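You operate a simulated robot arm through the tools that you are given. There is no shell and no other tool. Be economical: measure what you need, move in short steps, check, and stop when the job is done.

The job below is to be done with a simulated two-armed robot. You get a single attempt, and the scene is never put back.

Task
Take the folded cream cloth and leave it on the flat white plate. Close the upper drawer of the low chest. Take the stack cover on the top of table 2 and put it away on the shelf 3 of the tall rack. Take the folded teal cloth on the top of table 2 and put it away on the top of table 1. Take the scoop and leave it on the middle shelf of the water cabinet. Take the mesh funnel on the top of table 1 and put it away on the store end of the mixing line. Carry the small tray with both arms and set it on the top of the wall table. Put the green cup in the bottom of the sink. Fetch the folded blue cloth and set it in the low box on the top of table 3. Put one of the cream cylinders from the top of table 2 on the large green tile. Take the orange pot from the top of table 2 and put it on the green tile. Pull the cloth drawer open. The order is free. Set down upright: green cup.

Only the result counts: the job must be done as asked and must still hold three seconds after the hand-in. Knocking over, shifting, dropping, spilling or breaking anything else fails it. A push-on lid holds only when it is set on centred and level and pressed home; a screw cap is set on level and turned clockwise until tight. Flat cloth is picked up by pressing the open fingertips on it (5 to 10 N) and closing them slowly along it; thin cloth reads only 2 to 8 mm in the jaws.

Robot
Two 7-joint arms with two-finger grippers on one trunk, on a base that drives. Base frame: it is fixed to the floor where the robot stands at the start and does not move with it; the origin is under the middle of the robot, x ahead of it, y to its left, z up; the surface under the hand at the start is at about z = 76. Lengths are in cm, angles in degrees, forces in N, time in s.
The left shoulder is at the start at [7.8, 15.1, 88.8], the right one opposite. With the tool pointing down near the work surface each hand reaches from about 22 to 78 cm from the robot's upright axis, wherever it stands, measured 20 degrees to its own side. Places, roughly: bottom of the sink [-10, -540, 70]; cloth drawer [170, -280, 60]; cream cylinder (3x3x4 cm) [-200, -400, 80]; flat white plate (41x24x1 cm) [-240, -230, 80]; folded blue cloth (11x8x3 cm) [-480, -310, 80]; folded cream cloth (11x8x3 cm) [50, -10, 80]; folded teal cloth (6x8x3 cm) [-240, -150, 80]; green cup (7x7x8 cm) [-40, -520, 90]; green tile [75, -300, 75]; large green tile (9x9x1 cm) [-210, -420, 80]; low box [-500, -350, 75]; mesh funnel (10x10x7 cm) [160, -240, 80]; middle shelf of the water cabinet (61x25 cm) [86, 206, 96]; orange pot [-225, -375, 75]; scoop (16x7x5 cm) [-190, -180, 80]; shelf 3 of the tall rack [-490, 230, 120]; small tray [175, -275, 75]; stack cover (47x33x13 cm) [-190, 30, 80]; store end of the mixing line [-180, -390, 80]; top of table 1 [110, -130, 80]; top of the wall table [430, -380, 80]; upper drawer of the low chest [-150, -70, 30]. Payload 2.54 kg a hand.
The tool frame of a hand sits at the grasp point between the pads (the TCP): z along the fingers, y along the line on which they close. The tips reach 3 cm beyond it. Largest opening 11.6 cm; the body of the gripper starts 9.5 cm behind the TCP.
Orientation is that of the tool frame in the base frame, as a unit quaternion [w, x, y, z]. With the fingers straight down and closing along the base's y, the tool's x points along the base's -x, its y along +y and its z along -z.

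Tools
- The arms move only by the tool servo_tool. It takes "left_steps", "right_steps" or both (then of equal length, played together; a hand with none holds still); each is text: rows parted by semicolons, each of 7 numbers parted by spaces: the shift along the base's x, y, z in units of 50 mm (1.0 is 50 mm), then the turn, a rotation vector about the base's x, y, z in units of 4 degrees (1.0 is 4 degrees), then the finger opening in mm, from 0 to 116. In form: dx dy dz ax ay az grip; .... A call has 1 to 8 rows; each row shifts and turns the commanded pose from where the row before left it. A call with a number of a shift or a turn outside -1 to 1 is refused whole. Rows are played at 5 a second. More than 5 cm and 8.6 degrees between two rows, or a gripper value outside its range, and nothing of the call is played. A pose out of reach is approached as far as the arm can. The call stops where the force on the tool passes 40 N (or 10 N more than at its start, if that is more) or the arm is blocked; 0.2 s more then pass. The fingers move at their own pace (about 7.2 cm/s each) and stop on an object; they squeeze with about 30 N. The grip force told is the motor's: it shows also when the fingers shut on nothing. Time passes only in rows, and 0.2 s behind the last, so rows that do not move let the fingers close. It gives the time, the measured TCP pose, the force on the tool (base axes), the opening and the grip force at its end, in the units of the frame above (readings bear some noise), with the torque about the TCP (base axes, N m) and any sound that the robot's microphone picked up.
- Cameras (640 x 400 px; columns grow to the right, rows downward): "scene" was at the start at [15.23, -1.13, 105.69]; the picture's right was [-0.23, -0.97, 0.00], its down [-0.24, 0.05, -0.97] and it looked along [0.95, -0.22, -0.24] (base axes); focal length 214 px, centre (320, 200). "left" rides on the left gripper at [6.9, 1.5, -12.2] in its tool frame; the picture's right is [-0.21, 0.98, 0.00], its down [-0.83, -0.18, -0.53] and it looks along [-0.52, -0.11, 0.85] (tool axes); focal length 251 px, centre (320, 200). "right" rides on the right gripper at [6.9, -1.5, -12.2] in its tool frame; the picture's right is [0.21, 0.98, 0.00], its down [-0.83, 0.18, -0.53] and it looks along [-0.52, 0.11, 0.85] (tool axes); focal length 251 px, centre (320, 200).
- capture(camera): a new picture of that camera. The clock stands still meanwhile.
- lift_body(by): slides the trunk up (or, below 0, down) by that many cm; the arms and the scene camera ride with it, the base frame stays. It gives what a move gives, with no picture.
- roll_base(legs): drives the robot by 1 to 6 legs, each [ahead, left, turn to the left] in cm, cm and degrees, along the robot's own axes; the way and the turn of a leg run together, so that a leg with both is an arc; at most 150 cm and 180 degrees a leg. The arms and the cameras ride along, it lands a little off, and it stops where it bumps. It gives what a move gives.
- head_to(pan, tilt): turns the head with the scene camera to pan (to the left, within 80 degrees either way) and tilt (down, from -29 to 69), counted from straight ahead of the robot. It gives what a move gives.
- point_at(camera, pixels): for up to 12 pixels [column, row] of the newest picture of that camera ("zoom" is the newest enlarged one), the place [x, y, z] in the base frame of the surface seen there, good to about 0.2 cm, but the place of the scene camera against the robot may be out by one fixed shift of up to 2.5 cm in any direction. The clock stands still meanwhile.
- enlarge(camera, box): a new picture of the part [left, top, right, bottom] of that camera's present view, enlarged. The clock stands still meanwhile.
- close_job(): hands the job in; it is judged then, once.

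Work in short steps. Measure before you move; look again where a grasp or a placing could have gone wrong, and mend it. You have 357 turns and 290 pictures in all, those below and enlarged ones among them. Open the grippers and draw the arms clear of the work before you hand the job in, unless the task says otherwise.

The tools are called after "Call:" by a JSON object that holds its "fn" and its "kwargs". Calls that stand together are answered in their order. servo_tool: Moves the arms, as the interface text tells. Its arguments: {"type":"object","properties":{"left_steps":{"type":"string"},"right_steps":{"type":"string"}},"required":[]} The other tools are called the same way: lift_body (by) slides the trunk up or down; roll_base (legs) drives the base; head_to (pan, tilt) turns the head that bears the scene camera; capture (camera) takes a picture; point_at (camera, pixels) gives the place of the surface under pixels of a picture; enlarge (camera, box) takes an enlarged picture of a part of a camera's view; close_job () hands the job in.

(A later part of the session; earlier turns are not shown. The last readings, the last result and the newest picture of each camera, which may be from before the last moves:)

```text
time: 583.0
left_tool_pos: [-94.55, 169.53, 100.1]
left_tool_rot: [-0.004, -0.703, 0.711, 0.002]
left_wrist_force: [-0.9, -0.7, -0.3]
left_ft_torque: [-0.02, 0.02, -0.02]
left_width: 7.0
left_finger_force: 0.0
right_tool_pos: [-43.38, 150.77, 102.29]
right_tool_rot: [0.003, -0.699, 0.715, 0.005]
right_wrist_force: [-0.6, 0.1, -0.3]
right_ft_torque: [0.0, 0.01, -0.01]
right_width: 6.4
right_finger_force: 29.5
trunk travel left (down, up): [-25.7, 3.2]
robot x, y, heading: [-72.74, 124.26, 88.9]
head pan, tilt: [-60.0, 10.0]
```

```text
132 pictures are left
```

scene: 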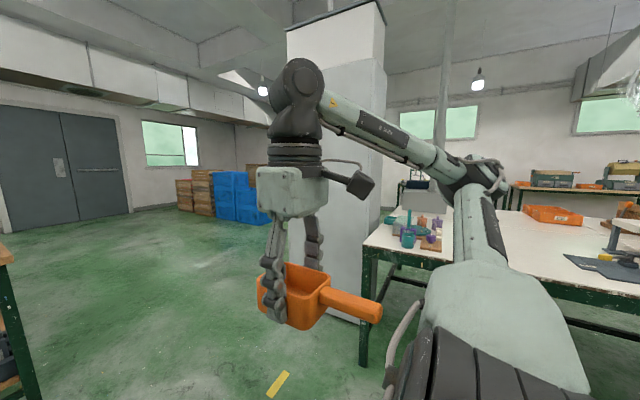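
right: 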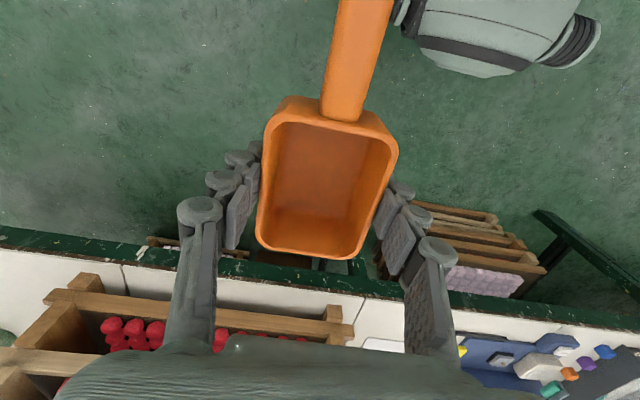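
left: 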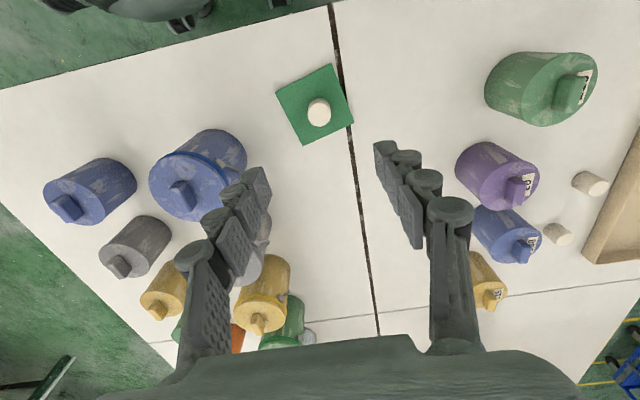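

The white block at x≥68, y 178–235 may be the cabinet itself seen from its plain side. I drive past it and look back at its other faces.

Call:
{"fn": "roll_base", "kwargs": {"legs": [[150, 0, 0]]}}

Call:
{"fn": "head_to", "kwargs": {"pan": -80, "tilt": 5}}

Call:
{"fn": "capture", "kwargs": {"camera": "scene"}}

```text
time: 588.5
left_tool_pos: [-93.79, 287.65, 100.3]
left_tool_rot: [-0.01, -0.7, 0.714, -0.002]
left_wrist_force: [0.8, -0.4, 0.5]
left_ft_torque: [0.01, 0.02, -0.02]
left_width: 7.02
left_finger_force: 0.1
right_tool_pos: [-42.47, 270.26, 102.27]
right_tool_rot: [0.001, -0.704, 0.71, 0.004]
right_wrist_force: [-0.2, 1.0, -0.7]
right_ft_torque: [0.01, 0.02, 0.01]
right_width: 6.38
right_finger_force: 29.5
trunk travel left (down, up): [-25.7, 3.2]
robot x, y, heading: [-71.46, 243.17, 89.6]
head pan, tilt: [-60.0, 10.0]
stopped in leg 1: the force on the tool passed its limit at 109 N (the readings are from after the stop); the commanded pose is now the measured one
```

```text
time: 589.3
left_tool_pos: [-93.83, 287.66, 100.14]
left_tool_rot: [-0.011, -0.7, 0.714, -0.003]
left_wrist_force: [0.2, -1.1, 0.8]
left_ft_torque: [0.04, 0.01, -0.03]
left_width: 6.99
left_finger_force: 0.1
right_tool_pos: [-42.39, 270.29, 102.13]
right_tool_rot: [0.002, -0.705, 0.71, 0.004]
right_wrist_force: [0.9, 0.1, -0.1]
right_ft_torque: [0.03, 0.01, 0.01]
right_width: 6.38
right_finger_force: 30.3
trunk travel left (down, up): [-25.7, 3.2]
robot x, y, heading: [-71.36, 242.86, 89.6]
head pan, tilt: [-80.0, 5.0]
```

```text
131 pictures are left
```

scene: 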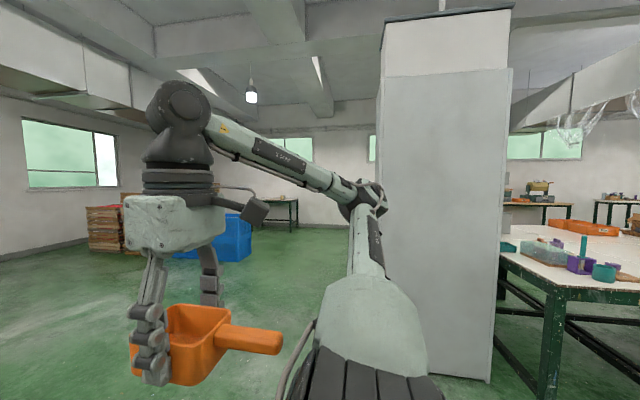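

I ran the left hand into the wooden machine cart ahead (109 N). I back off and inspect it.

Call:
{"fn": "roll_base", "kwargs": {"legs": [[-25, 0, 0]]}}

Call:
{"fn": "head_to", "kwargs": {"pan": 0, "tilt": 15}}

Call:
{"fn": "capture", "kwargs": {"camera": "scene"}}

```text
time: 591.2
left_tool_pos: [-94.05, 262.05, 100.14]
left_tool_rot: [-0.01, -0.703, 0.711, -0.003]
left_wrist_force: [-0.2, -0.5, -0.1]
left_ft_torque: [0.04, 0.03, 0.03]
left_width: 6.96
left_finger_force: 0.1
right_tool_pos: [-42.72, 244.99, 102.38]
right_tool_rot: [0.003, -0.707, 0.707, 0.005]
right_wrist_force: [0.2, -0.4, -1.1]
right_ft_torque: [0.04, -0.02, 0.04]
right_width: 6.36
right_finger_force: 30.0
trunk travel left (down, up): [-25.7, 3.2]
robot x, y, heading: [-71.33, 217.79, 90.3]
head pan, tilt: [-80.0, 5.0]
```

```text
time: 592.7
left_tool_pos: [-94.15, 262.1, 100.08]
left_tool_rot: [-0.011, -0.703, 0.711, -0.004]
left_wrist_force: [-0.1, 0.6, -0.9]
left_ft_torque: [-0.01, 0.05, -0.01]
left_width: 6.98
left_finger_force: 0.2
right_tool_pos: [-42.68, 245.05, 102.22]
right_tool_rot: [0.001, -0.706, 0.708, 0.004]
right_wrist_force: [0.3, 0.0, -0.8]
right_ft_torque: [0.02, 0.02, 0.03]
right_width: 6.39
right_finger_force: 30.1
trunk travel left (down, up): [-25.7, 3.2]
robot x, y, heading: [-71.3, 218.03, 89.9]
head pan, tilt: [0.0, 15.0]
```

```text
130 pictures are left
```

scene: 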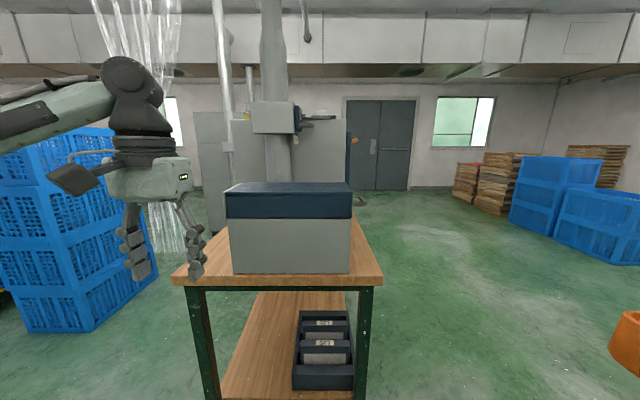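

The machine looks unmoved. The cabinet's −x face is plain, so its open side should be the +x one; I drive around its +y end.

Call:
{"fn": "roll_base", "kwargs": {"legs": [[0, -65, 0], [85, 0, 0], [0, -90, 0]]}}

Call:
{"fn": "head_to", "kwargs": {"pan": -75, "tilt": 8}}

Call:
{"fn": "capture", "kwargs": {"camera": "scene"}}

```text
time: 603.2
left_tool_pos: [-28.23, 346.56, 100.65]
left_tool_rot: [-0.014, -0.692, 0.722, 0.003]
left_wrist_force: [-0.5, 0.4, -0.2]
left_ft_torque: [-0.01, -0.02, -0.01]
left_width: 7.0
left_finger_force: 0.1
right_tool_pos: [22.65, 328.41, 101.98]
right_tool_rot: [0.0, -0.699, 0.715, 0.009]
right_wrist_force: [-0.2, 0.3, -0.8]
right_ft_torque: [0.0, -0.03, -0.03]
right_width: 6.4
right_finger_force: 30.2
trunk travel left (down, up): [-25.7, 3.2]
robot x, y, heading: [-7.43, 302.23, 88.7]
head pan, tilt: [0.0, 15.0]
stopped in leg 2: the robot was blocked; the commanded pose is now the measured one
```

```text
time: 604.7
left_tool_pos: [-28.35, 346.72, 100.44]
left_tool_rot: [-0.015, -0.692, 0.721, 0.001]
left_wrist_force: [0.0, -0.8, 0.7]
left_ft_torque: [-0.01, 0.03, 0.03]
left_width: 6.97
left_finger_force: 0.1
right_tool_pos: [22.62, 328.56, 101.97]
right_tool_rot: [0.0, -0.7, 0.714, 0.009]
right_wrist_force: [0.0, -0.4, -0.9]
right_ft_torque: [0.01, 0.02, -0.03]
right_width: 6.38
right_finger_force: 30.6
trunk travel left (down, up): [-25.7, 3.2]
robot x, y, heading: [-7.8, 302.19, 88.7]
head pan, tilt: [-75.0, 8.0]
```

```text
129 pictures are left
```

scene: 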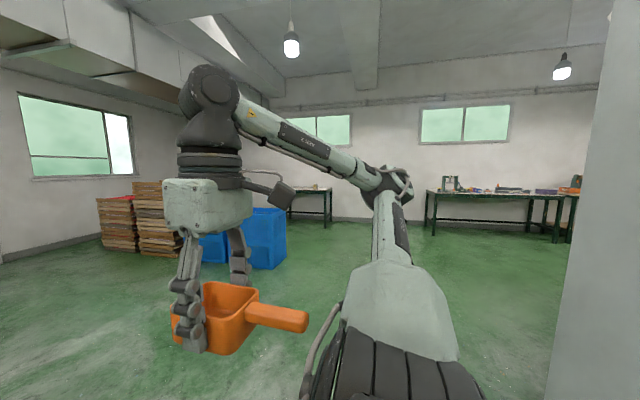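

Blocked at y 302, probably the left elbow against the cart's side. I move away to the right (+x) and look around.

Call:
{"fn": "roll_base", "kwargs": {"legs": [[0, -60, 1.3]]}}

Call:
{"fn": "head_to", "kwargs": {"pan": 70, "tilt": 15}}

Call:
{"fn": "capture", "kwargs": {"camera": "scene"}}

Call:
{"fn": "roll_base", "kwargs": {"legs": [[0, -90, 0]]}}

Call:
{"fn": "head_to", "kwargs": {"pan": -80, "tilt": 5}}

Call:
{"fn": "capture", "kwargs": {"camera": "scene"}}

```text
time: 611.0
left_tool_pos: [30.45, 345.91, 100.16]
left_tool_rot: [-0.012, -0.7, 0.714, -0.002]
left_wrist_force: [-0.5, 0.0, 0.1]
left_ft_torque: [0.02, 0.01, -0.01]
left_width: 7.0
left_finger_force: 0.0
right_tool_pos: [81.62, 328.71, 102.23]
right_tool_rot: [0.002, -0.706, 0.708, 0.004]
right_wrist_force: [0.0, -0.7, -0.2]
right_ft_torque: [0.03, 0.02, 0.01]
right_width: 6.37
right_finger_force: 30.2
trunk travel left (down, up): [-25.7, 3.2]
robot x, y, heading: [52.53, 301.63, 90.1]
head pan, tilt: [-75.0, 8.0]
```

```text
time: 613.3
left_tool_pos: [30.46, 345.86, 100.1]
left_tool_rot: [-0.012, -0.699, 0.715, -0.002]
left_wrist_force: [0.2, 0.4, 1.0]
left_ft_torque: [0.01, -0.03, -0.04]
left_width: 6.96
left_finger_force: 0.1
right_tool_pos: [81.74, 328.62, 102.2]
right_tool_rot: [0.003, -0.706, 0.708, 0.005]
right_wrist_force: [0.0, -0.6, -0.1]
right_ft_torque: [0.02, 0.01, -0.02]
right_width: 6.41
right_finger_force: 30.4
trunk travel left (down, up): [-25.7, 3.2]
robot x, y, heading: [52.69, 301.29, 89.9]
head pan, tilt: [70.0, 15.0]
```

```text
128 pictures are left
```

scene: 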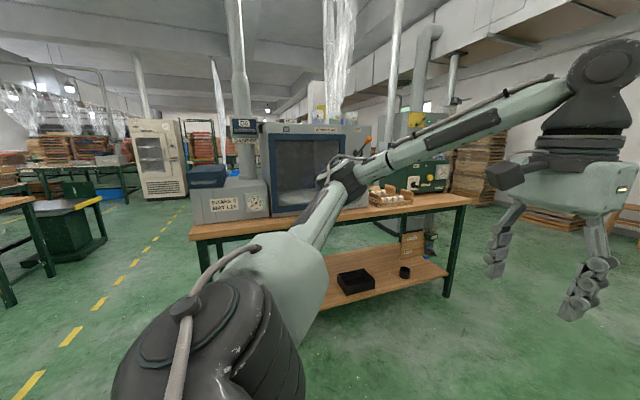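

```text
time: 622.3
left_tool_pos: [121.46, 345.72, 100.13]
left_tool_rot: [-0.012, -0.697, 0.717, -0.002]
left_wrist_force: [0.1, 0.0, 0.6]
left_ft_torque: [-0.02, 0.01, 0.01]
left_width: 6.97
left_finger_force: 0.0
right_tool_pos: [172.58, 328.05, 102.15]
right_tool_rot: [0.002, -0.704, 0.71, 0.005]
right_wrist_force: [0.2, -0.8, -0.4]
right_ft_torque: [0.02, -0.02, 0.03]
right_width: 6.38
right_finger_force: 30.7
trunk travel left (down, up): [-25.7, 3.2]
robot x, y, heading: [143.4, 301.46, 89.9]
head pan, tilt: [70.0, 15.0]
```

```text
time: 624.7
left_tool_pos: [121.62, 345.71, 100.16]
left_tool_rot: [-0.013, -0.697, 0.717, -0.002]
left_wrist_force: [0.4, 0.4, 0.9]
left_ft_torque: [-0.03, 0.01, 0.0]
left_width: 7.02
left_finger_force: 0.1
right_tool_pos: [172.59, 328.06, 102.32]
right_tool_rot: [0.002, -0.703, 0.711, 0.004]
right_wrist_force: [-0.2, -0.6, -0.2]
right_ft_torque: [-0.03, -0.02, 0.0]
right_width: 6.37
right_finger_force: 29.9
trunk travel left (down, up): [-25.7, 3.2]
robot x, y, heading: [143.38, 300.81, 89.6]
head pan, tilt: [-80.0, 5.0]
```

```text
127 pictures are left
```

scene: 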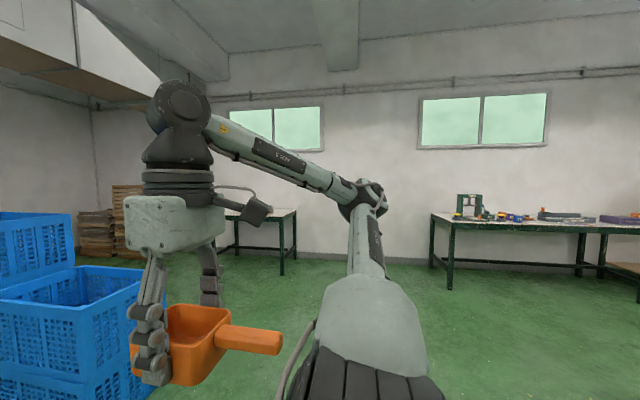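

I turn left to face the cabinet's far side and look.

Call:
{"fn": "roll_base", "kwargs": {"legs": [[0, 0, 150]]}}

Call:
{"fn": "head_to", "kwargs": {"pan": 0, "tilt": 8}}

Call:
{"fn": "capture", "kwargs": {"camera": "scene"}}

```text
time: 631.3
left_tool_pos: [137.89, 251.75, 100.17]
left_tool_rot: [0.002, 0.884, 0.467, 0.012]
left_wrist_force: [-0.3, 0.1, -0.1]
left_ft_torque: [0.01, -0.03, 0.04]
left_width: 6.99
left_finger_force: 0.1
right_tool_pos: [104.27, 294.2, 102.11]
right_tool_rot: [0.003, 0.88, 0.476, -0.004]
right_wrist_force: [-1.1, 0.5, -0.5]
right_ft_torque: [-0.01, 0.04, 0.01]
right_width: 6.39
right_finger_force: 30.2
trunk travel left (down, up): [-25.7, 3.2]
robot x, y, heading: [143.58, 301.02, -123.3]
head pan, tilt: [-80.0, 5.0]
```

```text
time: 632.9
left_tool_pos: [137.89, 251.88, 100.25]
left_tool_rot: [0.001, 0.884, 0.468, 0.012]
left_wrist_force: [0.0, 0.1, 0.2]
left_ft_torque: [-0.02, -0.01, -0.02]
left_width: 6.99
left_finger_force: 0.0
right_tool_pos: [104.41, 294.28, 102.16]
right_tool_rot: [0.004, 0.88, 0.475, -0.003]
right_wrist_force: [0.0, -0.1, 0.8]
right_ft_torque: [0.0, 0.04, 0.03]
right_width: 6.37
right_finger_force: 30.1
trunk travel left (down, up): [-25.7, 3.2]
robot x, y, heading: [143.77, 301.24, -123.4]
head pan, tilt: [0.0, 8.0]
```

```text
126 pictures are left
```

scene: 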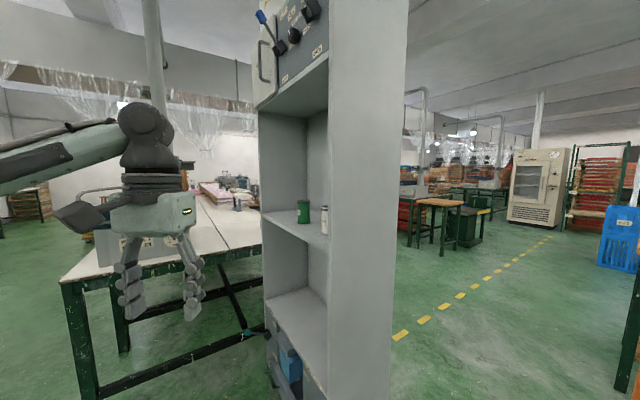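

The cabinet opens to +x; the middle shelf holds a green can and a white one. I measure the shelf.

Call:
{"fn": "point_at", "kwargs": {"camera": "scene", "pixels": [[265, 215], [325, 248], [300, 230], [303, 210], [325, 220], [262, 110], [325, 55], [320, 210], [80, 278], [260, 235], [330, 320], [285, 215]]}}

Call:
{"fn": "enlarge", "kwargs": {"camera": "scene", "box": [240, 60, 420, 340]}}

```text
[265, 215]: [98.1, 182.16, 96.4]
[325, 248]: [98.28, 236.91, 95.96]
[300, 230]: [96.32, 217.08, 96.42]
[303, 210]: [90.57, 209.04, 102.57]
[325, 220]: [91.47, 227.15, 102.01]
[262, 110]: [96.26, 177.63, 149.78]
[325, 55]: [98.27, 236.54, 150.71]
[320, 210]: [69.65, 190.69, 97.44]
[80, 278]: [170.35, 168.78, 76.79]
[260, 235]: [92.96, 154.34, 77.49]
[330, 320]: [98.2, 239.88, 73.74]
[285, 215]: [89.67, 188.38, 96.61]
```

```text
1.43 times, centred on (330, 200) of scene
```

zoom: 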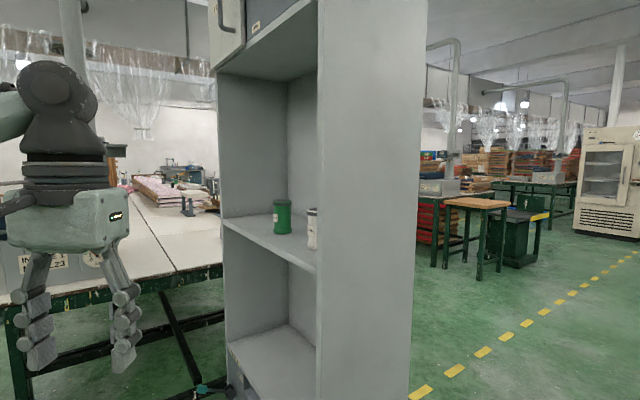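

I'll place the scoop at about (86, 197), left of the green can, facing −x. I retract the left hand, square the heading, and move to x≈160, y≈197.

Call:
{"fn": "servo_tool", "kwargs": {"left_steps": "0.5 0.75 0 0 0 0 70;0.5 0.75 0 0 0 0 70;0.5 0.75 0 0 0 0 70;0.4 0.6 0 0 0 0 70"}}

Call:
{"fn": "roll_base", "kwargs": {"legs": [[0, 0, -56.6], [-14, 0, 0], [0, 60, 0]]}}

Call:
{"fn": "head_to", "kwargs": {"pan": 15, "tilt": 20}}

Call:
{"fn": "capture", "kwargs": {"camera": "scene"}}

```text
time: 633.9
left_tool_pos: [147.3, 266.08, 100.2]
left_tool_rot: [0.002, 0.884, 0.468, 0.012]
left_wrist_force: [0.0, -0.1, 0.7]
left_ft_torque: [-0.08, 0.02, 0.03]
left_width: 6.99
left_finger_force: 0.1
right_tool_pos: [104.43, 294.19, 102.19]
right_tool_rot: [0.004, 0.88, 0.475, -0.003]
right_wrist_force: [0.5, 0.7, -0.7]
right_ft_torque: [0.0, 0.05, 0.01]
right_width: 6.4
right_finger_force: 30.3
trunk travel left (down, up): [-25.7, 3.2]
robot x, y, heading: [143.47, 301.13, -122.8]
head pan, tilt: [0.0, 8.0]
```

```text
time: 643.5
left_tool_pos: [131.63, 218.9, 100.12]
left_tool_rot: [0.006, 1.0, -0.001, 0.01]
left_wrist_force: [0.0, -0.5, 0.3]
left_ft_torque: [-0.02, 0.0, 0.0]
left_width: 7.02
left_finger_force: 0.0
right_tool_pos: [130.81, 270.22, 102.19]
right_tool_rot: [0.002, 1.0, 0.008, -0.004]
right_wrist_force: [0.8, 0.9, -0.4]
right_ft_torque: [0.03, 0.0, 0.0]
right_width: 6.36
right_finger_force: 29.8
trunk travel left (down, up): [-25.7, 3.2]
robot x, y, heading: [158.64, 241.87, -178.9]
head pan, tilt: [0.0, 8.0]
```

```text
time: 644.3
left_tool_pos: [131.7, 219.01, 100.21]
left_tool_rot: [0.006, 1.0, -0.001, 0.01]
left_wrist_force: [0.3, -0.3, -1.3]
left_ft_torque: [0.01, -0.04, -0.02]
left_width: 7.01
left_finger_force: 0.0
right_tool_pos: [130.83, 270.29, 102.2]
right_tool_rot: [0.002, 1.0, 0.007, -0.004]
right_wrist_force: [0.1, -0.2, 0.1]
right_ft_torque: [0.03, 0.04, 0.02]
right_width: 6.38
right_finger_force: 29.8
trunk travel left (down, up): [-25.7, 3.2]
robot x, y, heading: [158.53, 241.35, -179.0]
head pan, tilt: [15.0, 20.0]
```

```text
124 pictures are left
```

scene: 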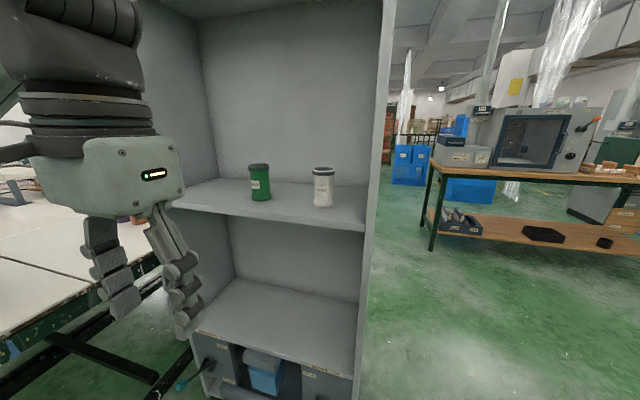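

I measure the shelf, cans and table end from here.

Call:
{"fn": "point_at", "kwargs": {"camera": "scene", "pixels": [[260, 198], [322, 205], [345, 205], [275, 212], [215, 185], [195, 205], [300, 222], [100, 265], [200, 190], [255, 165]]}}

Call:
{"fn": "roll_base", "kwargs": {"legs": [[0, 42, -1]]}}

Call:
{"fn": "capture", "kwargs": {"camera": "right"}}

```text
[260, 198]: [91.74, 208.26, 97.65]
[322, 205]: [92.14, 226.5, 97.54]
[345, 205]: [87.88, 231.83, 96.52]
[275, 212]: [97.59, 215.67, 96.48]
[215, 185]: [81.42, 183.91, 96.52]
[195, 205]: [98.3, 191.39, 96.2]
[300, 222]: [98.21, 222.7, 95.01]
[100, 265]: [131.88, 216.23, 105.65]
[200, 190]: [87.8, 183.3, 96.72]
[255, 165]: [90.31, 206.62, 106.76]
```

```text
time: 648.9
left_tool_pos: [131.43, 177.08, 100.2]
left_tool_rot: [0.007, 1.0, -0.01, 0.01]
left_wrist_force: [-0.1, 0.4, -0.3]
left_ft_torque: [-0.01, -0.01, 0.03]
left_width: 6.98
left_finger_force: 0.1
right_tool_pos: [131.81, 228.43, 102.22]
right_tool_rot: [0.002, 1.0, 0.0, -0.005]
right_wrist_force: [-0.7, 1.1, 0.3]
right_ft_torque: [-0.01, -0.03, 0.02]
right_width: 6.38
right_finger_force: 30.4
trunk travel left (down, up): [-25.7, 3.2]
robot x, y, heading: [158.86, 199.4, -180.0]
head pan, tilt: [15.0, 20.0]
```

```text
123 pictures are left
```

right: 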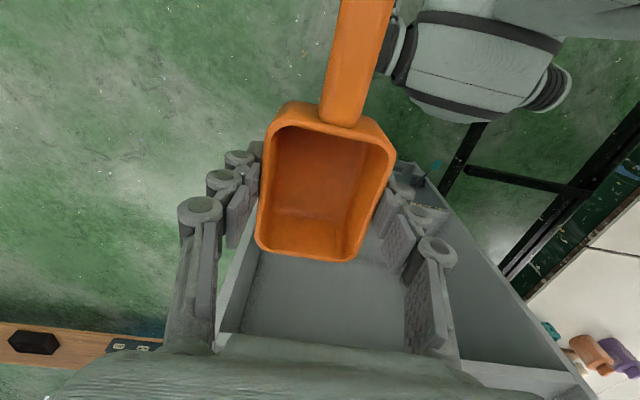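

I raise the right hand to z≈109 and bring it across to y≈196 in front of the cabinet.

Call:
{"fn": "servo_tool", "kwargs": {"right_steps": "0 -0.6 0.7 0 0 0 30;0 -0.6 0.7 0 0 0 30;0 -0.9 0 0 0 0 30;0 -0.9 0 0 0 0 30;0 -0.9 0 0 0 0 30;0 -0.9 0 0 0 0 30;0 -0.9 0 0 0 0 30;0 -0.8 0 0 0 0 30"}}

Call:
{"fn": "capture", "kwargs": {"camera": "right"}}

```text
time: 650.2
left_tool_pos: [131.74, 177.21, 100.2]
left_tool_rot: [0.007, 1.0, -0.01, 0.011]
left_wrist_force: [-0.1, 0.0, 0.4]
left_ft_torque: [-0.07, 0.01, -0.02]
left_width: 7.0
left_finger_force: 0.0
right_tool_pos: [131.4, 208.82, 109.23]
right_tool_rot: [-0.001, 1.0, 0.006, -0.004]
right_wrist_force: [-3.2, 20.9, -4.2]
right_ft_torque: [-3.08, 0.03, 1.65]
right_width: 6.37
right_finger_force: 30.2
right hand out of reach, approached as far as the arm can: row 6
trunk travel left (down, up): [-25.7, 3.2]
robot x, y, heading: [158.74, 199.48, -180.2]
head pan, tilt: [15.0, 20.0]
stopped in row 6 (right hand): the force on the tool passed its limit at 120 N (the readings are from after the stop); the commanded pose is now the measured one
```

```text
122 pictures are left
```

right: 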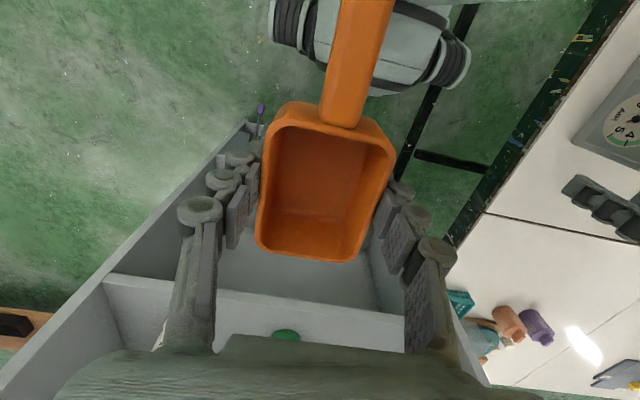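

The crossing met resistance (probably the handle against my body). I back the base off 25 cm, extend the right hand forward, and then shift it left.

Call:
{"fn": "servo_tool", "kwargs": {"right_steps": "0 0.5 0 0 0 0 30;0 0.3 0 0 0 0 30;0 0 0 0 0 0 30"}}

Call:
{"fn": "roll_base", "kwargs": {"legs": [[-25, 0, 0]]}}

Call:
{"fn": "servo_tool", "kwargs": {"right_steps": "-0.8 0 0 0 0 0 30;-0.8 0 0 0 0 0 30;-0.8 -0.3 0 0 0 0 30;-0.8 -0.5 0 0 0 0 30;-0.8 -0.5 0 0 0 0 30;-0.8 -0.5 0 0 0 0 30;-0.5 -0.6 0 0 0 0 30;-0.3 -0.7 0 0 0 0 30"}}

Call:
{"fn": "capture", "kwargs": {"camera": "right"}}

Call:
{"fn": "capture", "kwargs": {"camera": "scene"}}

```text
time: 651.0
left_tool_pos: [131.6, 177.14, 100.21]
left_tool_rot: [0.007, 1.0, -0.01, 0.011]
left_wrist_force: [-0.3, -0.4, -0.1]
left_ft_torque: [0.02, 0.01, 0.01]
left_width: 7.0
left_finger_force: 0.0
right_tool_pos: [131.41, 212.69, 109.42]
right_tool_rot: [0.0, 1.0, 0.004, -0.005]
right_wrist_force: [-1.0, 0.3, 0.4]
right_ft_torque: [0.02, 0.02, -0.04]
right_width: 6.37
right_finger_force: 29.6
trunk travel left (down, up): [-25.7, 3.2]
robot x, y, heading: [158.58, 199.21, -180.1]
head pan, tilt: [15.0, 20.0]
```

```text
time: 652.8
left_tool_pos: [156.07, 177.13, 100.2]
left_tool_rot: [0.007, 1.0, -0.009, 0.011]
left_wrist_force: [0.3, 0.1, 0.6]
left_ft_torque: [-0.01, -0.04, -0.06]
left_width: 6.99
left_finger_force: 0.0
right_tool_pos: [155.79, 212.73, 109.26]
right_tool_rot: [-0.001, 1.0, 0.006, -0.005]
right_wrist_force: [0.6, -0.1, -0.6]
right_ft_torque: [-0.02, 0.04, 0.0]
right_width: 6.37
right_finger_force: 30.3
trunk travel left (down, up): [-25.7, 3.2]
robot x, y, heading: [183.35, 199.05, -179.6]
head pan, tilt: [15.0, 20.0]
```

```text
time: 654.6
left_tool_pos: [156.12, 177.06, 100.29]
left_tool_rot: [0.007, 1.0, -0.009, 0.01]
left_wrist_force: [-0.7, 0.0, 0.5]
left_ft_torque: [-0.01, -0.01, 0.02]
left_width: 6.99
left_finger_force: 0.0
right_tool_pos: [134.53, 210.92, 107.64]
right_tool_rot: [-0.001, 1.0, 0.007, -0.005]
right_wrist_force: [-0.7, -0.5, -0.6]
right_ft_torque: [0.01, 0.03, -0.02]
right_width: 6.37
right_finger_force: 30.7
right hand out of reach, approached as far as the arm can: row 5, 6, 7, 8
trunk travel left (down, up): [-25.7, 3.2]
robot x, y, heading: [183.84, 199.11, -180.0]
head pan, tilt: [15.0, 20.0]
```

```text
121 pictures are left
```

right: 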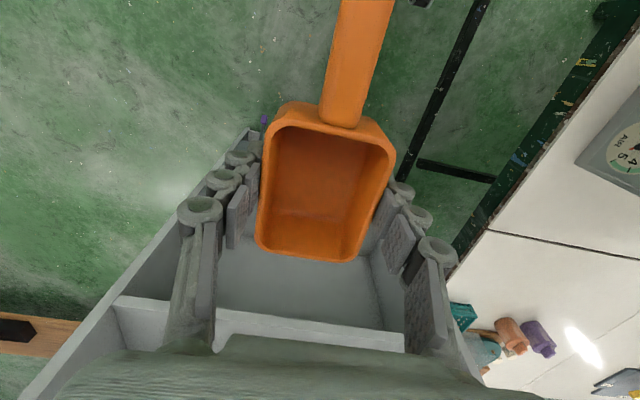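

```text
120 pictures are left
```

scene: 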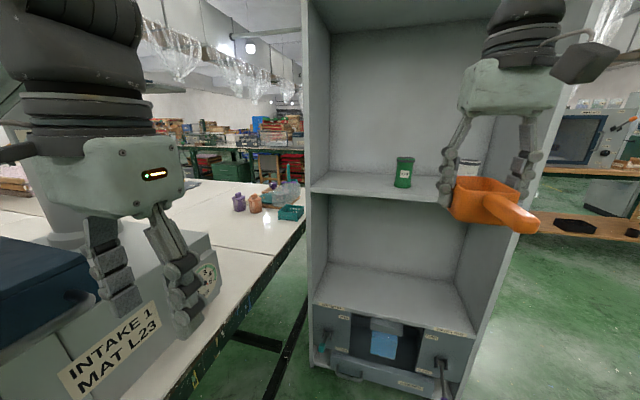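

Inward reach is limited; instead there is a 13 cm gap between the two cans (y 211–224), which suits y≈217.5. I raise the left hand, and bring the right hand to y 217.5 at z≈108.

Call:
{"fn": "servo_tool", "kwargs": {"right_steps": "0 0.66 0.3 0 0 0 30;0 0.66 0 0 0 0 30;0 0 0 0 0 0 30", "left_steps": "0 0 0.9 0 0 0 70;0 0 0.9 0 0 0 70;0 0 0.6 0 0 0 70"}}

Call:
{"fn": "roll_base", "kwargs": {"legs": [[18, 0, 0]]}}

Call:
{"fn": "capture", "kwargs": {"camera": "right"}}

Call:
{"fn": "capture", "kwargs": {"camera": "scene"}}

```text
time: 655.4
left_tool_pos: [156.17, 177.03, 112.31]
left_tool_rot: [0.006, 1.0, -0.009, 0.011]
left_wrist_force: [-0.9, -0.3, -0.2]
left_ft_torque: [0.03, 0.03, -0.04]
left_width: 7.0
left_finger_force: 0.1
right_tool_pos: [134.74, 217.35, 109.06]
right_tool_rot: [0.0, 1.0, 0.006, -0.004]
right_wrist_force: [1.3, -0.5, -1.0]
right_ft_torque: [0.0, 0.04, 0.02]
right_width: 6.39
right_finger_force: 30.1
trunk travel left (down, up): [-25.7, 3.2]
robot x, y, heading: [183.32, 199.62, -179.8]
head pan, tilt: [15.0, 20.0]
```

```text
time: 656.9
left_tool_pos: [140.23, 177.42, 112.51]
left_tool_rot: [0.005, 1.0, -0.007, 0.001]
left_wrist_force: [-0.6, -0.2, -0.4]
left_ft_torque: [0.05, 0.0, 0.0]
left_width: 7.01
left_finger_force: 0.1
right_tool_pos: [118.3, 217.51, 109.61]
right_tool_rot: [0.002, 1.0, 0.008, -0.008]
right_wrist_force: [0.1, 0.2, -0.5]
right_ft_torque: [0.0, 0.04, 0.0]
right_width: 6.36
right_finger_force: 29.5
trunk travel left (down, up): [-25.7, 3.2]
robot x, y, heading: [166.68, 199.83, -179.5]
head pan, tilt: [15.0, 20.0]
stopped in leg 1: the robot was blocked; the commanded pose is now the measured one
```

```text
119 pictures are left
```

right: 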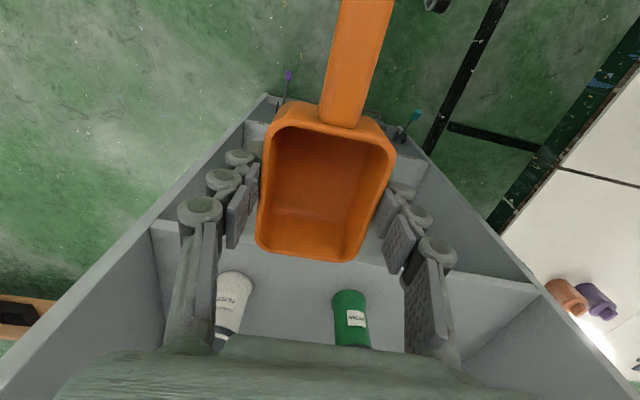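

```text
118 pictures are left
```

scene: 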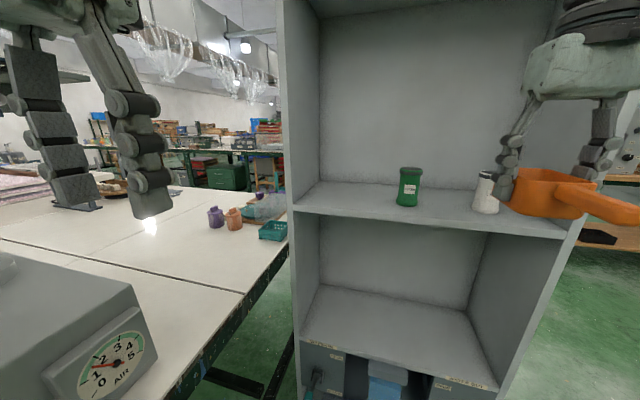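

The base was blocked, likely the raised left arm's elbow against the air machine. I back off, lower the left hand to its earlier pose, and then advance.

Call:
{"fn": "roll_base", "kwargs": {"legs": [[-5, 0, 0]]}}

Call:
{"fn": "servo_tool", "kwargs": {"left_steps": "0 0.2 -0.8 0 0 0 70;0 0.2 -0.8 0 0 0 70;0 0.2 -0.8 0 0 0 70;0 0.2 0 0 0 0 70"}}

Call:
{"fn": "head_to", "kwargs": {"pan": 70, "tilt": 25}}

Call:
{"fn": "capture", "kwargs": {"camera": "scene"}}

```text
time: 657.8
left_tool_pos: [144.49, 177.08, 112.35]
left_tool_rot: [0.004, 1.0, -0.008, 0.005]
left_wrist_force: [0.1, 0.3, 0.0]
left_ft_torque: [0.01, 0.04, -0.02]
left_width: 6.98
left_finger_force: 0.0
right_tool_pos: [122.81, 217.44, 109.38]
right_tool_rot: [-0.001, 1.0, 0.006, -0.005]
right_wrist_force: [0.8, -0.4, 0.8]
right_ft_torque: [0.02, 0.05, -0.01]
right_width: 6.39
right_finger_force: 30.2
trunk travel left (down, up): [-25.7, 3.2]
robot x, y, heading: [171.41, 199.72, -179.6]
head pan, tilt: [15.0, 20.0]
```

```text
time: 658.8
left_tool_pos: [146.13, 180.32, 100.85]
left_tool_rot: [0.0, 1.0, -0.001, -0.008]
left_wrist_force: [-0.1, -0.2, 0.2]
left_ft_torque: [0.01, 0.0, 0.0]
left_width: 6.98
left_finger_force: 0.0
right_tool_pos: [124.43, 216.72, 110.23]
right_tool_rot: [-0.004, 1.0, 0.009, -0.015]
right_wrist_force: [-0.6, -0.5, -0.1]
right_ft_torque: [-0.02, -0.02, 0.03]
right_width: 6.38
right_finger_force: 30.4
trunk travel left (down, up): [-25.7, 3.2]
robot x, y, heading: [171.88, 199.75, -179.5]
head pan, tilt: [15.0, 20.0]
```

```text
time: 660.1
left_tool_pos: [145.98, 180.35, 100.68]
left_tool_rot: [0.0, 1.0, -0.001, -0.006]
left_wrist_force: [0.4, 0.6, 0.1]
left_ft_torque: [0.02, -0.02, 0.01]
left_width: 6.99
left_finger_force: 0.0
right_tool_pos: [124.46, 216.75, 110.29]
right_tool_rot: [-0.003, 1.0, 0.009, -0.015]
right_wrist_force: [0.1, -0.2, 0.2]
right_ft_torque: [0.03, 0.03, 0.02]
right_width: 6.37
right_finger_force: 30.2
trunk travel left (down, up): [-25.7, 3.2]
robot x, y, heading: [171.3, 199.91, -179.5]
head pan, tilt: [70.0, 25.0]
```

```text
117 pictures are left
```

scene: 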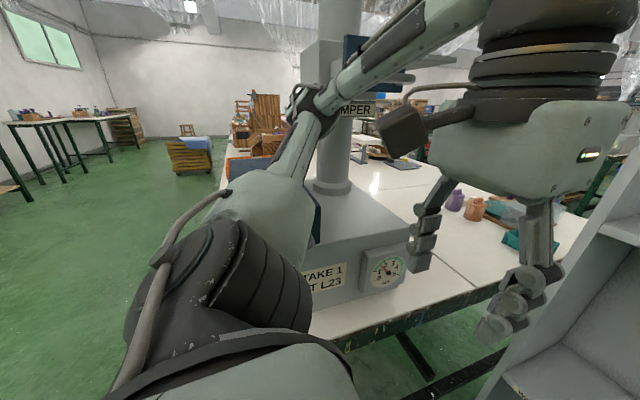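

The left arm leans on the intake machine. I roll 25 cm to +y away from it, then use a 30° oblique heading so both arms are free.

Call:
{"fn": "roll_base", "kwargs": {"legs": [[0, -27, 0]]}}

Call:
{"fn": "capture", "kwargs": {"camera": "scene"}}

```text
time: 663.2
left_tool_pos: [144.19, 206.98, 100.35]
left_tool_rot: [0.004, 1.0, -0.012, 0.006]
left_wrist_force: [-0.4, -0.3, -0.1]
left_ft_torque: [-0.01, 0.0, 0.02]
left_width: 6.98
left_finger_force: 0.1
right_tool_pos: [122.82, 243.5, 109.24]
right_tool_rot: [-0.001, 1.0, 0.003, -0.005]
right_wrist_force: [-0.6, -0.1, -0.5]
right_ft_torque: [0.0, 0.0, 0.01]
right_width: 6.37
right_finger_force: 29.9
trunk travel left (down, up): [-25.7, 3.2]
robot x, y, heading: [171.69, 225.36, 179.7]
head pan, tilt: [70.0, 25.0]
```

```text
116 pictures are left
```

scene: 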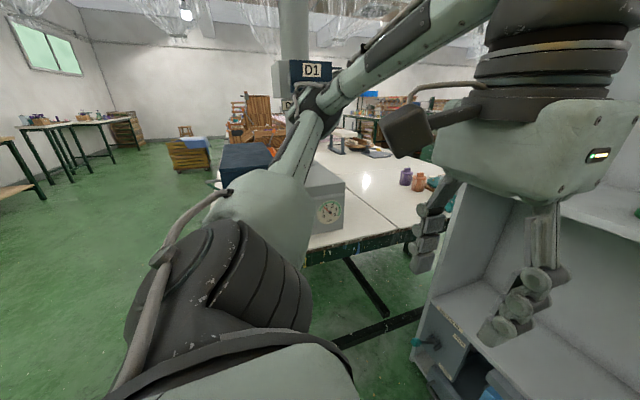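

Machine is in place. I turn the base 30° left, and turn the tool −30° so the scoop still points along −x.

Call:
{"fn": "roll_base", "kwargs": {"legs": [[0, 0, 30]]}}

Call:
{"fn": "servo_tool", "kwargs": {"right_steps": "0 0 0 0 0 -1 30;0 0 0 0 0 -1 30;0 0 0 0 0 -1 30;0 0 0 0 0 -1 30;0 0 0 0 0 -1 30;0 0 0 0 0 -1 30;0 0 0 0 0 -1 30;0 0 0 0 0 -0.4 30"}}

Call:
{"fn": "roll_base", "kwargs": {"legs": [[14, -9, 0]]}}

Call:
{"fn": "capture", "kwargs": {"camera": "right"}}

Call:
{"fn": "head_to", "kwargs": {"pan": -10, "tilt": 20}}

Call:
{"fn": "capture", "kwargs": {"camera": "scene"}}

```text
time: 665.1
left_tool_pos: [156.89, 195.8, 100.35]
left_tool_rot: [0.003, 0.969, 0.247, 0.007]
left_wrist_force: [-0.3, 0.2, 0.7]
left_ft_torque: [-0.01, 0.01, -0.01]
left_width: 6.99
left_finger_force: 0.0
right_tool_pos: [120.29, 216.74, 109.35]
right_tool_rot: [0.0, 0.965, 0.262, -0.005]
right_wrist_force: [0.0, -0.1, 0.1]
right_ft_torque: [0.0, 0.0, -0.01]
right_width: 6.41
right_finger_force: 30.5
trunk travel left (down, up): [-25.7, 3.2]
robot x, y, heading: [171.52, 225.35, -150.2]
head pan, tilt: [70.0, 25.0]
```

```text
time: 666.9
left_tool_pos: [156.9, 195.87, 100.19]
left_tool_rot: [0.002, 0.969, 0.246, 0.007]
left_wrist_force: [0.3, 0.8, -0.4]
left_ft_torque: [0.0, 0.01, 0.0]
left_width: 6.97
left_finger_force: 0.0
right_tool_pos: [120.35, 216.8, 109.38]
right_tool_rot: [-0.001, 1.0, 0.005, -0.005]
right_wrist_force: [-1.1, -0.5, -0.3]
right_ft_torque: [0.03, 0.03, 0.01]
right_width: 6.35
right_finger_force: 30.6
trunk travel left (down, up): [-25.7, 3.2]
robot x, y, heading: [171.51, 225.28, -150.5]
head pan, tilt: [70.0, 25.0]
```

```text
time: 668.4
left_tool_pos: [140.63, 196.76, 100.32]
left_tool_rot: [0.003, 0.969, 0.247, 0.007]
left_wrist_force: [-0.4, -0.4, -1.0]
left_ft_torque: [0.03, -0.03, 0.01]
left_width: 6.99
left_finger_force: 0.0
right_tool_pos: [103.95, 217.86, 109.25]
right_tool_rot: [-0.002, 1.0, 0.005, -0.004]
right_wrist_force: [-0.3, 0.4, -1.5]
right_ft_torque: [0.02, -0.03, -0.02]
right_width: 6.4
right_finger_force: 30.0
trunk travel left (down, up): [-25.7, 3.2]
robot x, y, heading: [155.14, 226.15, -150.3]
head pan, tilt: [70.0, 25.0]
```

```text
115 pictures are left
```

right: 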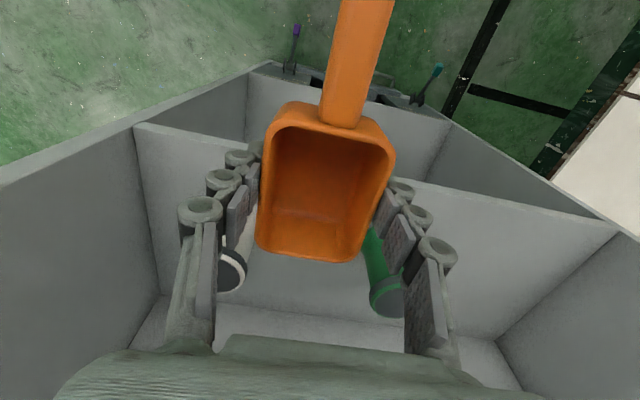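

```text
time: 669.9
left_tool_pos: [140.69, 196.69, 100.32]
left_tool_rot: [0.003, 0.969, 0.247, 0.008]
left_wrist_force: [0.3, -0.1, -0.4]
left_ft_torque: [-0.02, 0.01, 0.0]
left_width: 7.02
left_finger_force: 0.2
right_tool_pos: [104.04, 217.63, 109.3]
right_tool_rot: [0.0, 1.0, 0.005, -0.004]
right_wrist_force: [-0.1, 0.5, 0.1]
right_ft_torque: [0.0, 0.0, 0.02]
right_width: 6.4
right_finger_force: 30.0
trunk travel left (down, up): [-25.7, 3.2]
robot x, y, heading: [154.95, 226.22, -150.0]
head pan, tilt: [-10.0, 20.0]
```

```text
114 pictures are left
```

scene: 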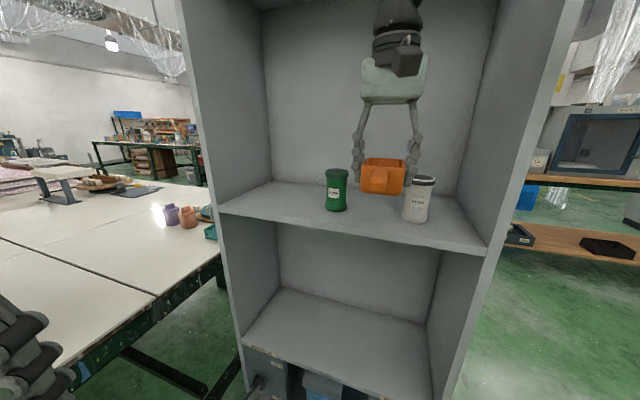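

The scoop is at the entrance between the cans. I measure the cans from the right camera.

Call:
{"fn": "point_at", "kwargs": {"camera": "right", "pixels": [[385, 300], [372, 250], [230, 275], [240, 250], [300, 290], [370, 290], [245, 265]]}}

Call:
{"fn": "point_at", "kwargs": {"camera": "scene", "pixels": [[337, 190], [418, 200], [337, 170], [350, 215], [300, 205], [380, 217], [347, 195], [405, 205]]}}

```text
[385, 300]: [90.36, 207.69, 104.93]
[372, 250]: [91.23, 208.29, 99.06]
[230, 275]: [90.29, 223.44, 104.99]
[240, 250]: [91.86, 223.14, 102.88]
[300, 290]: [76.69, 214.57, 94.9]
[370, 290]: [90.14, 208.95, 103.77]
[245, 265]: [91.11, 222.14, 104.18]
```

```text
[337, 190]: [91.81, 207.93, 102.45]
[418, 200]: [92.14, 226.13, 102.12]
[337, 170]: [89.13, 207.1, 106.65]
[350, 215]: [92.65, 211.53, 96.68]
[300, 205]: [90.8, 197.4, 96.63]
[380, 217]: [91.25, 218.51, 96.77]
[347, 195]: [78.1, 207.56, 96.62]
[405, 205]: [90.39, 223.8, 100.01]
```

Shelf z 94.9; the gap is y 209.8–222. I centre at y 215.9, go in to x 82.5, and lower.

Call:
{"fn": "servo_tool", "kwargs": {"right_steps": "-0.2 -0.34 0 0 0 0 30;-0.7 0 0 0 0 0 30;-0.7 0 0 0 0 0 30;-0.7 0 0 0 0 0 30;-0.7 0 0 0 0 0 30;-0.7 0 0 0 0 0 30;-0.6 0 0 0 0 0 30;0 0 0 0 0 0 30"}}

Call:
{"fn": "capture", "kwargs": {"camera": "scene"}}

```text
time: 671.9
left_tool_pos: [141.8, 196.25, 100.41]
left_tool_rot: [0.0, 0.969, 0.247, 0.002]
left_wrist_force: [-0.7, 0.2, 0.1]
left_ft_torque: [0.06, 0.07, -0.04]
left_width: 6.98
left_finger_force: 0.0
right_tool_pos: [86.92, 218.09, 109.06]
right_tool_rot: [-0.003, 1.0, 0.018, -0.023]
right_wrist_force: [-0.9, -0.2, -0.5]
right_ft_torque: [-0.02, -0.02, 0.01]
right_width: 6.38
right_finger_force: 30.5
right hand out of reach, approached as far as the arm can: row 5, 6, 7
trunk travel left (down, up): [-25.7, 3.2]
robot x, y, heading: [155.6, 225.77, -150.0]
head pan, tilt: [-10.0, 20.0]
stopped in row 8 (right hand): the arm was blocked; the commanded pose is now the measured one
```

```text
113 pictures are left
```

scene: 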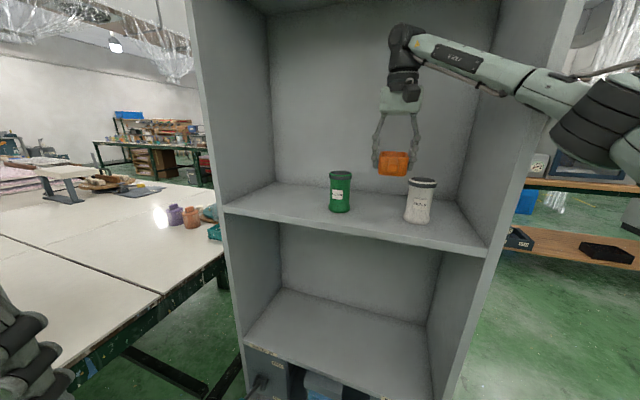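

The elbow met the cabinet's side panel. At x≈87 the scoop already fits on the shelf, so I shift the base slightly away from the panel and look.

Call:
{"fn": "roll_base", "kwargs": {"legs": [[0, 4, 0]]}}

Call:
{"fn": "servo_tool", "kwargs": {"right_steps": "-0.2 0.05 0 0 0 -0.3 30;-0.15 0 -0.2 0.4 0 -0.2 30;0 0 -0.3 0 0 0 30;0 0 0 0 0 0 30"}}

Call:
{"fn": "capture", "kwargs": {"camera": "right"}}

Call:
{"fn": "capture", "kwargs": {"camera": "scene"}}

```text
time: 673.0
left_tool_pos: [142.8, 193.32, 100.3]
left_tool_rot: [0.002, 0.969, 0.247, 0.008]
left_wrist_force: [0.1, 0.0, 0.6]
left_ft_torque: [0.03, -0.02, 0.02]
left_width: 7.0
left_finger_force: 0.0
right_tool_pos: [87.41, 215.85, 107.61]
right_tool_rot: [0.0, 1.0, 0.012, -0.011]
right_wrist_force: [-0.4, -0.2, -1.1]
right_ft_torque: [0.0, 0.02, 0.0]
right_width: 6.4
right_finger_force: 30.0
trunk travel left (down, up): [-25.7, 3.2]
robot x, y, heading: [157.12, 223.0, -150.3]
head pan, tilt: [-10.0, 20.0]
```

```text
time: 674.0
left_tool_pos: [142.73, 193.31, 100.28]
left_tool_rot: [0.002, 0.969, 0.247, 0.007]
left_wrist_force: [0.1, -0.4, -0.2]
left_ft_torque: [0.01, 0.03, 0.0]
left_width: 6.99
left_finger_force: 0.1
right_tool_pos: [86.34, 216.66, 104.66]
right_tool_rot: [-0.013, 1.0, -0.005, -0.013]
right_wrist_force: [0.3, 0.6, -1.0]
right_ft_torque: [0.03, 0.03, 0.02]
right_width: 6.39
right_finger_force: 30.0
right hand out of reach, approached as far as the arm can: row 1, 2
trunk travel left (down, up): [-25.7, 3.2]
robot x, y, heading: [156.95, 222.78, -150.1]
head pan, tilt: [-10.0, 20.0]
```

```text
112 pictures are left
```

right: 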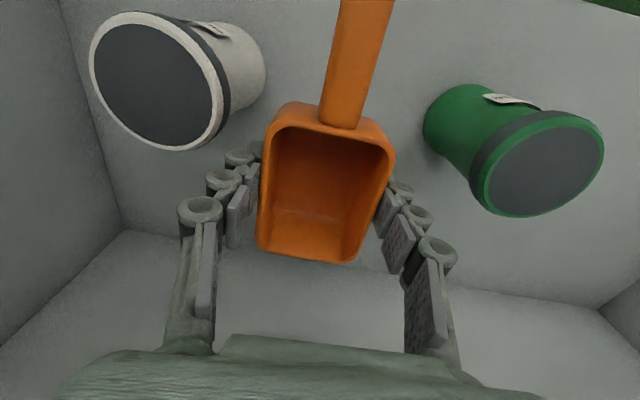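

```text
111 pictures are left
```

scene: 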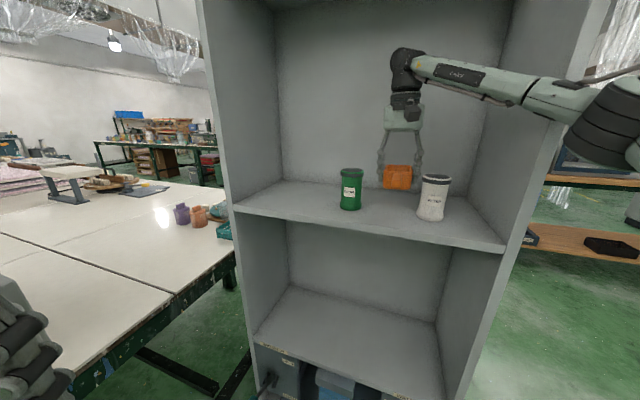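

The scoop is between and behind the cans. I lower it to the shelf slowly.

Call:
{"fn": "servo_tool", "kwargs": {"right_steps": "0 -0.08 -0.3 0.3 0 0 30;0 0 -0.3 0 0 0 30;0 0 -0.3 0 0 0 30;0 0 -0.2 0 0 0 30;0 0 -0.07 0 0 0 30;0 0 0 0 0 0 30"}}

Call:
{"fn": "capture", "kwargs": {"camera": "right"}}

```text
time: 675.4
left_tool_pos: [142.66, 193.23, 100.32]
left_tool_rot: [0.003, 0.969, 0.247, 0.007]
left_wrist_force: [-0.1, 0.1, 0.0]
left_ft_torque: [-0.01, 0.04, 0.03]
left_width: 6.99
left_finger_force: 0.1
right_tool_pos: [86.41, 216.31, 98.86]
right_tool_rot: [-0.023, 1.0, -0.006, -0.012]
right_wrist_force: [0.0, 0.8, 2.2]
right_ft_torque: [-0.02, -0.01, -0.03]
right_width: 6.37
right_finger_force: 29.5
trunk travel left (down, up): [-25.7, 3.2]
robot x, y, heading: [157.19, 222.8, -150.0]
head pan, tilt: [-10.0, 20.0]
```

```text
110 pictures are left
```

right: 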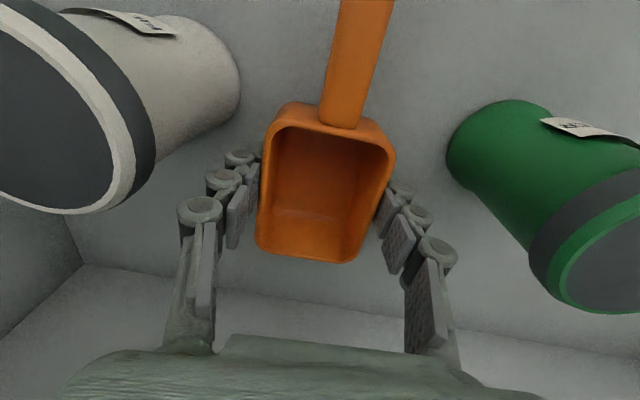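

Light contact. I lower 3 mm more, open to 80 mm, and lift straight out.

Call:
{"fn": "servo_tool", "kwargs": {"right_steps": "0 0 -0.06 0 0 0 30;0 0 0 0 0 0 70;0 0 0 0 0 0 80;0 0 0 0 0 0 80;0 0 0.3 0 0 0 80;0 0 0.5 0 0 0 80;0 0 0.6 0 0 0 80;0 0 0.5 0 0 0 80"}}

Call:
{"fn": "capture", "kwargs": {"camera": "right"}}

```text
time: 677.2
left_tool_pos: [142.65, 193.31, 100.39]
left_tool_rot: [0.003, 0.969, 0.247, 0.006]
left_wrist_force: [0.1, 0.4, 0.1]
left_ft_torque: [0.02, 0.01, -0.02]
left_width: 6.98
left_finger_force: 0.1
right_tool_pos: [87.34, 217.32, 107.47]
right_tool_rot: [-0.024, 1.0, -0.005, -0.012]
right_wrist_force: [-0.3, -0.1, 0.2]
right_ft_torque: [-0.01, 0.05, 0.03]
right_width: 7.99
right_finger_force: 0.1
right hand out of reach, approached as far as the arm can: row 7, 8
trunk travel left (down, up): [-25.7, 3.2]
robot x, y, heading: [157.24, 222.87, -150.1]
head pan, tilt: [-10.0, 20.0]
```

```text
109 pictures are left
```

right: 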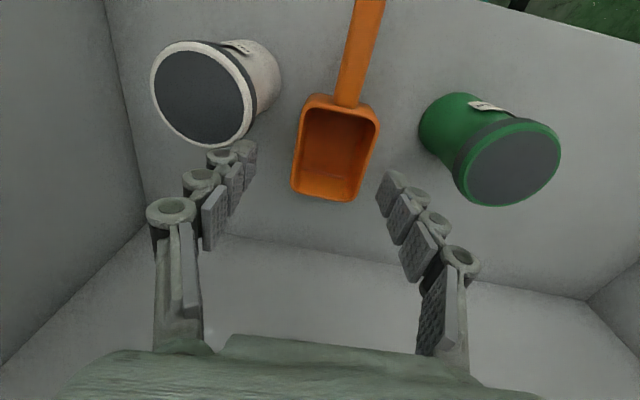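

Scoop is on the shelf. I raise the trunk 3 cm to clear the cans and back straight out along +x.

Call:
{"fn": "lift_body", "kwargs": {"by": 3}}

Call:
{"fn": "roll_base", "kwargs": {"legs": [[-26, 15, 0]]}}

Call:
{"fn": "capture", "kwargs": {"camera": "scene"}}

```text
time: 677.9
left_tool_pos: [142.73, 193.32, 103.24]
left_tool_rot: [0.003, 0.969, 0.247, 0.008]
left_wrist_force: [0.5, -1.1, -0.1]
left_ft_torque: [0.02, -0.01, 0.04]
left_width: 6.99
left_finger_force: 0.1
right_tool_pos: [87.05, 217.21, 110.45]
right_tool_rot: [-0.024, 1.0, -0.006, -0.012]
right_wrist_force: [-0.3, 0.5, 0.1]
right_ft_torque: [0.0, -0.01, -0.01]
right_width: 7.98
right_finger_force: 0.0
trunk travel left (down, up): [-28.7, 0.2]
robot x, y, heading: [156.9, 222.76, -150.3]
head pan, tilt: [-10.0, 20.0]
```

```text
time: 680.0
left_tool_pos: [172.65, 193.25, 103.34]
left_tool_rot: [0.003, 0.97, 0.244, 0.006]
left_wrist_force: [0.0, -0.1, 0.5]
left_ft_torque: [0.0, -0.01, -0.03]
left_width: 7.01
left_finger_force: 0.1
right_tool_pos: [117.34, 217.54, 110.49]
right_tool_rot: [-0.025, 1.0, -0.008, -0.013]
right_wrist_force: [-0.2, -0.6, -0.5]
right_ft_torque: [0.0, 0.01, -0.01]
right_width: 8.01
right_finger_force: 0.1
trunk travel left (down, up): [-28.7, 0.2]
robot x, y, heading: [187.18, 222.57, -150.5]
head pan, tilt: [-10.0, 20.0]
```

```text
108 pictures are left
```

scene: 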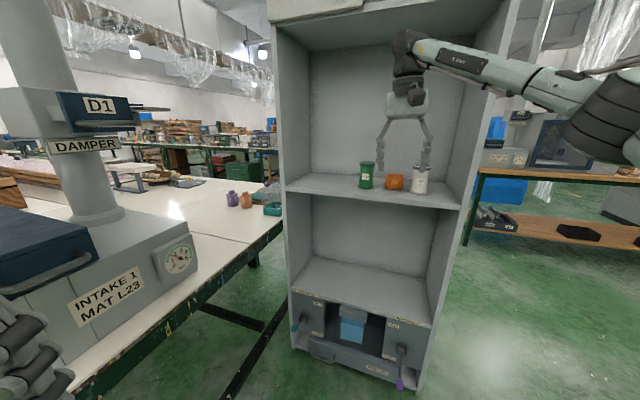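

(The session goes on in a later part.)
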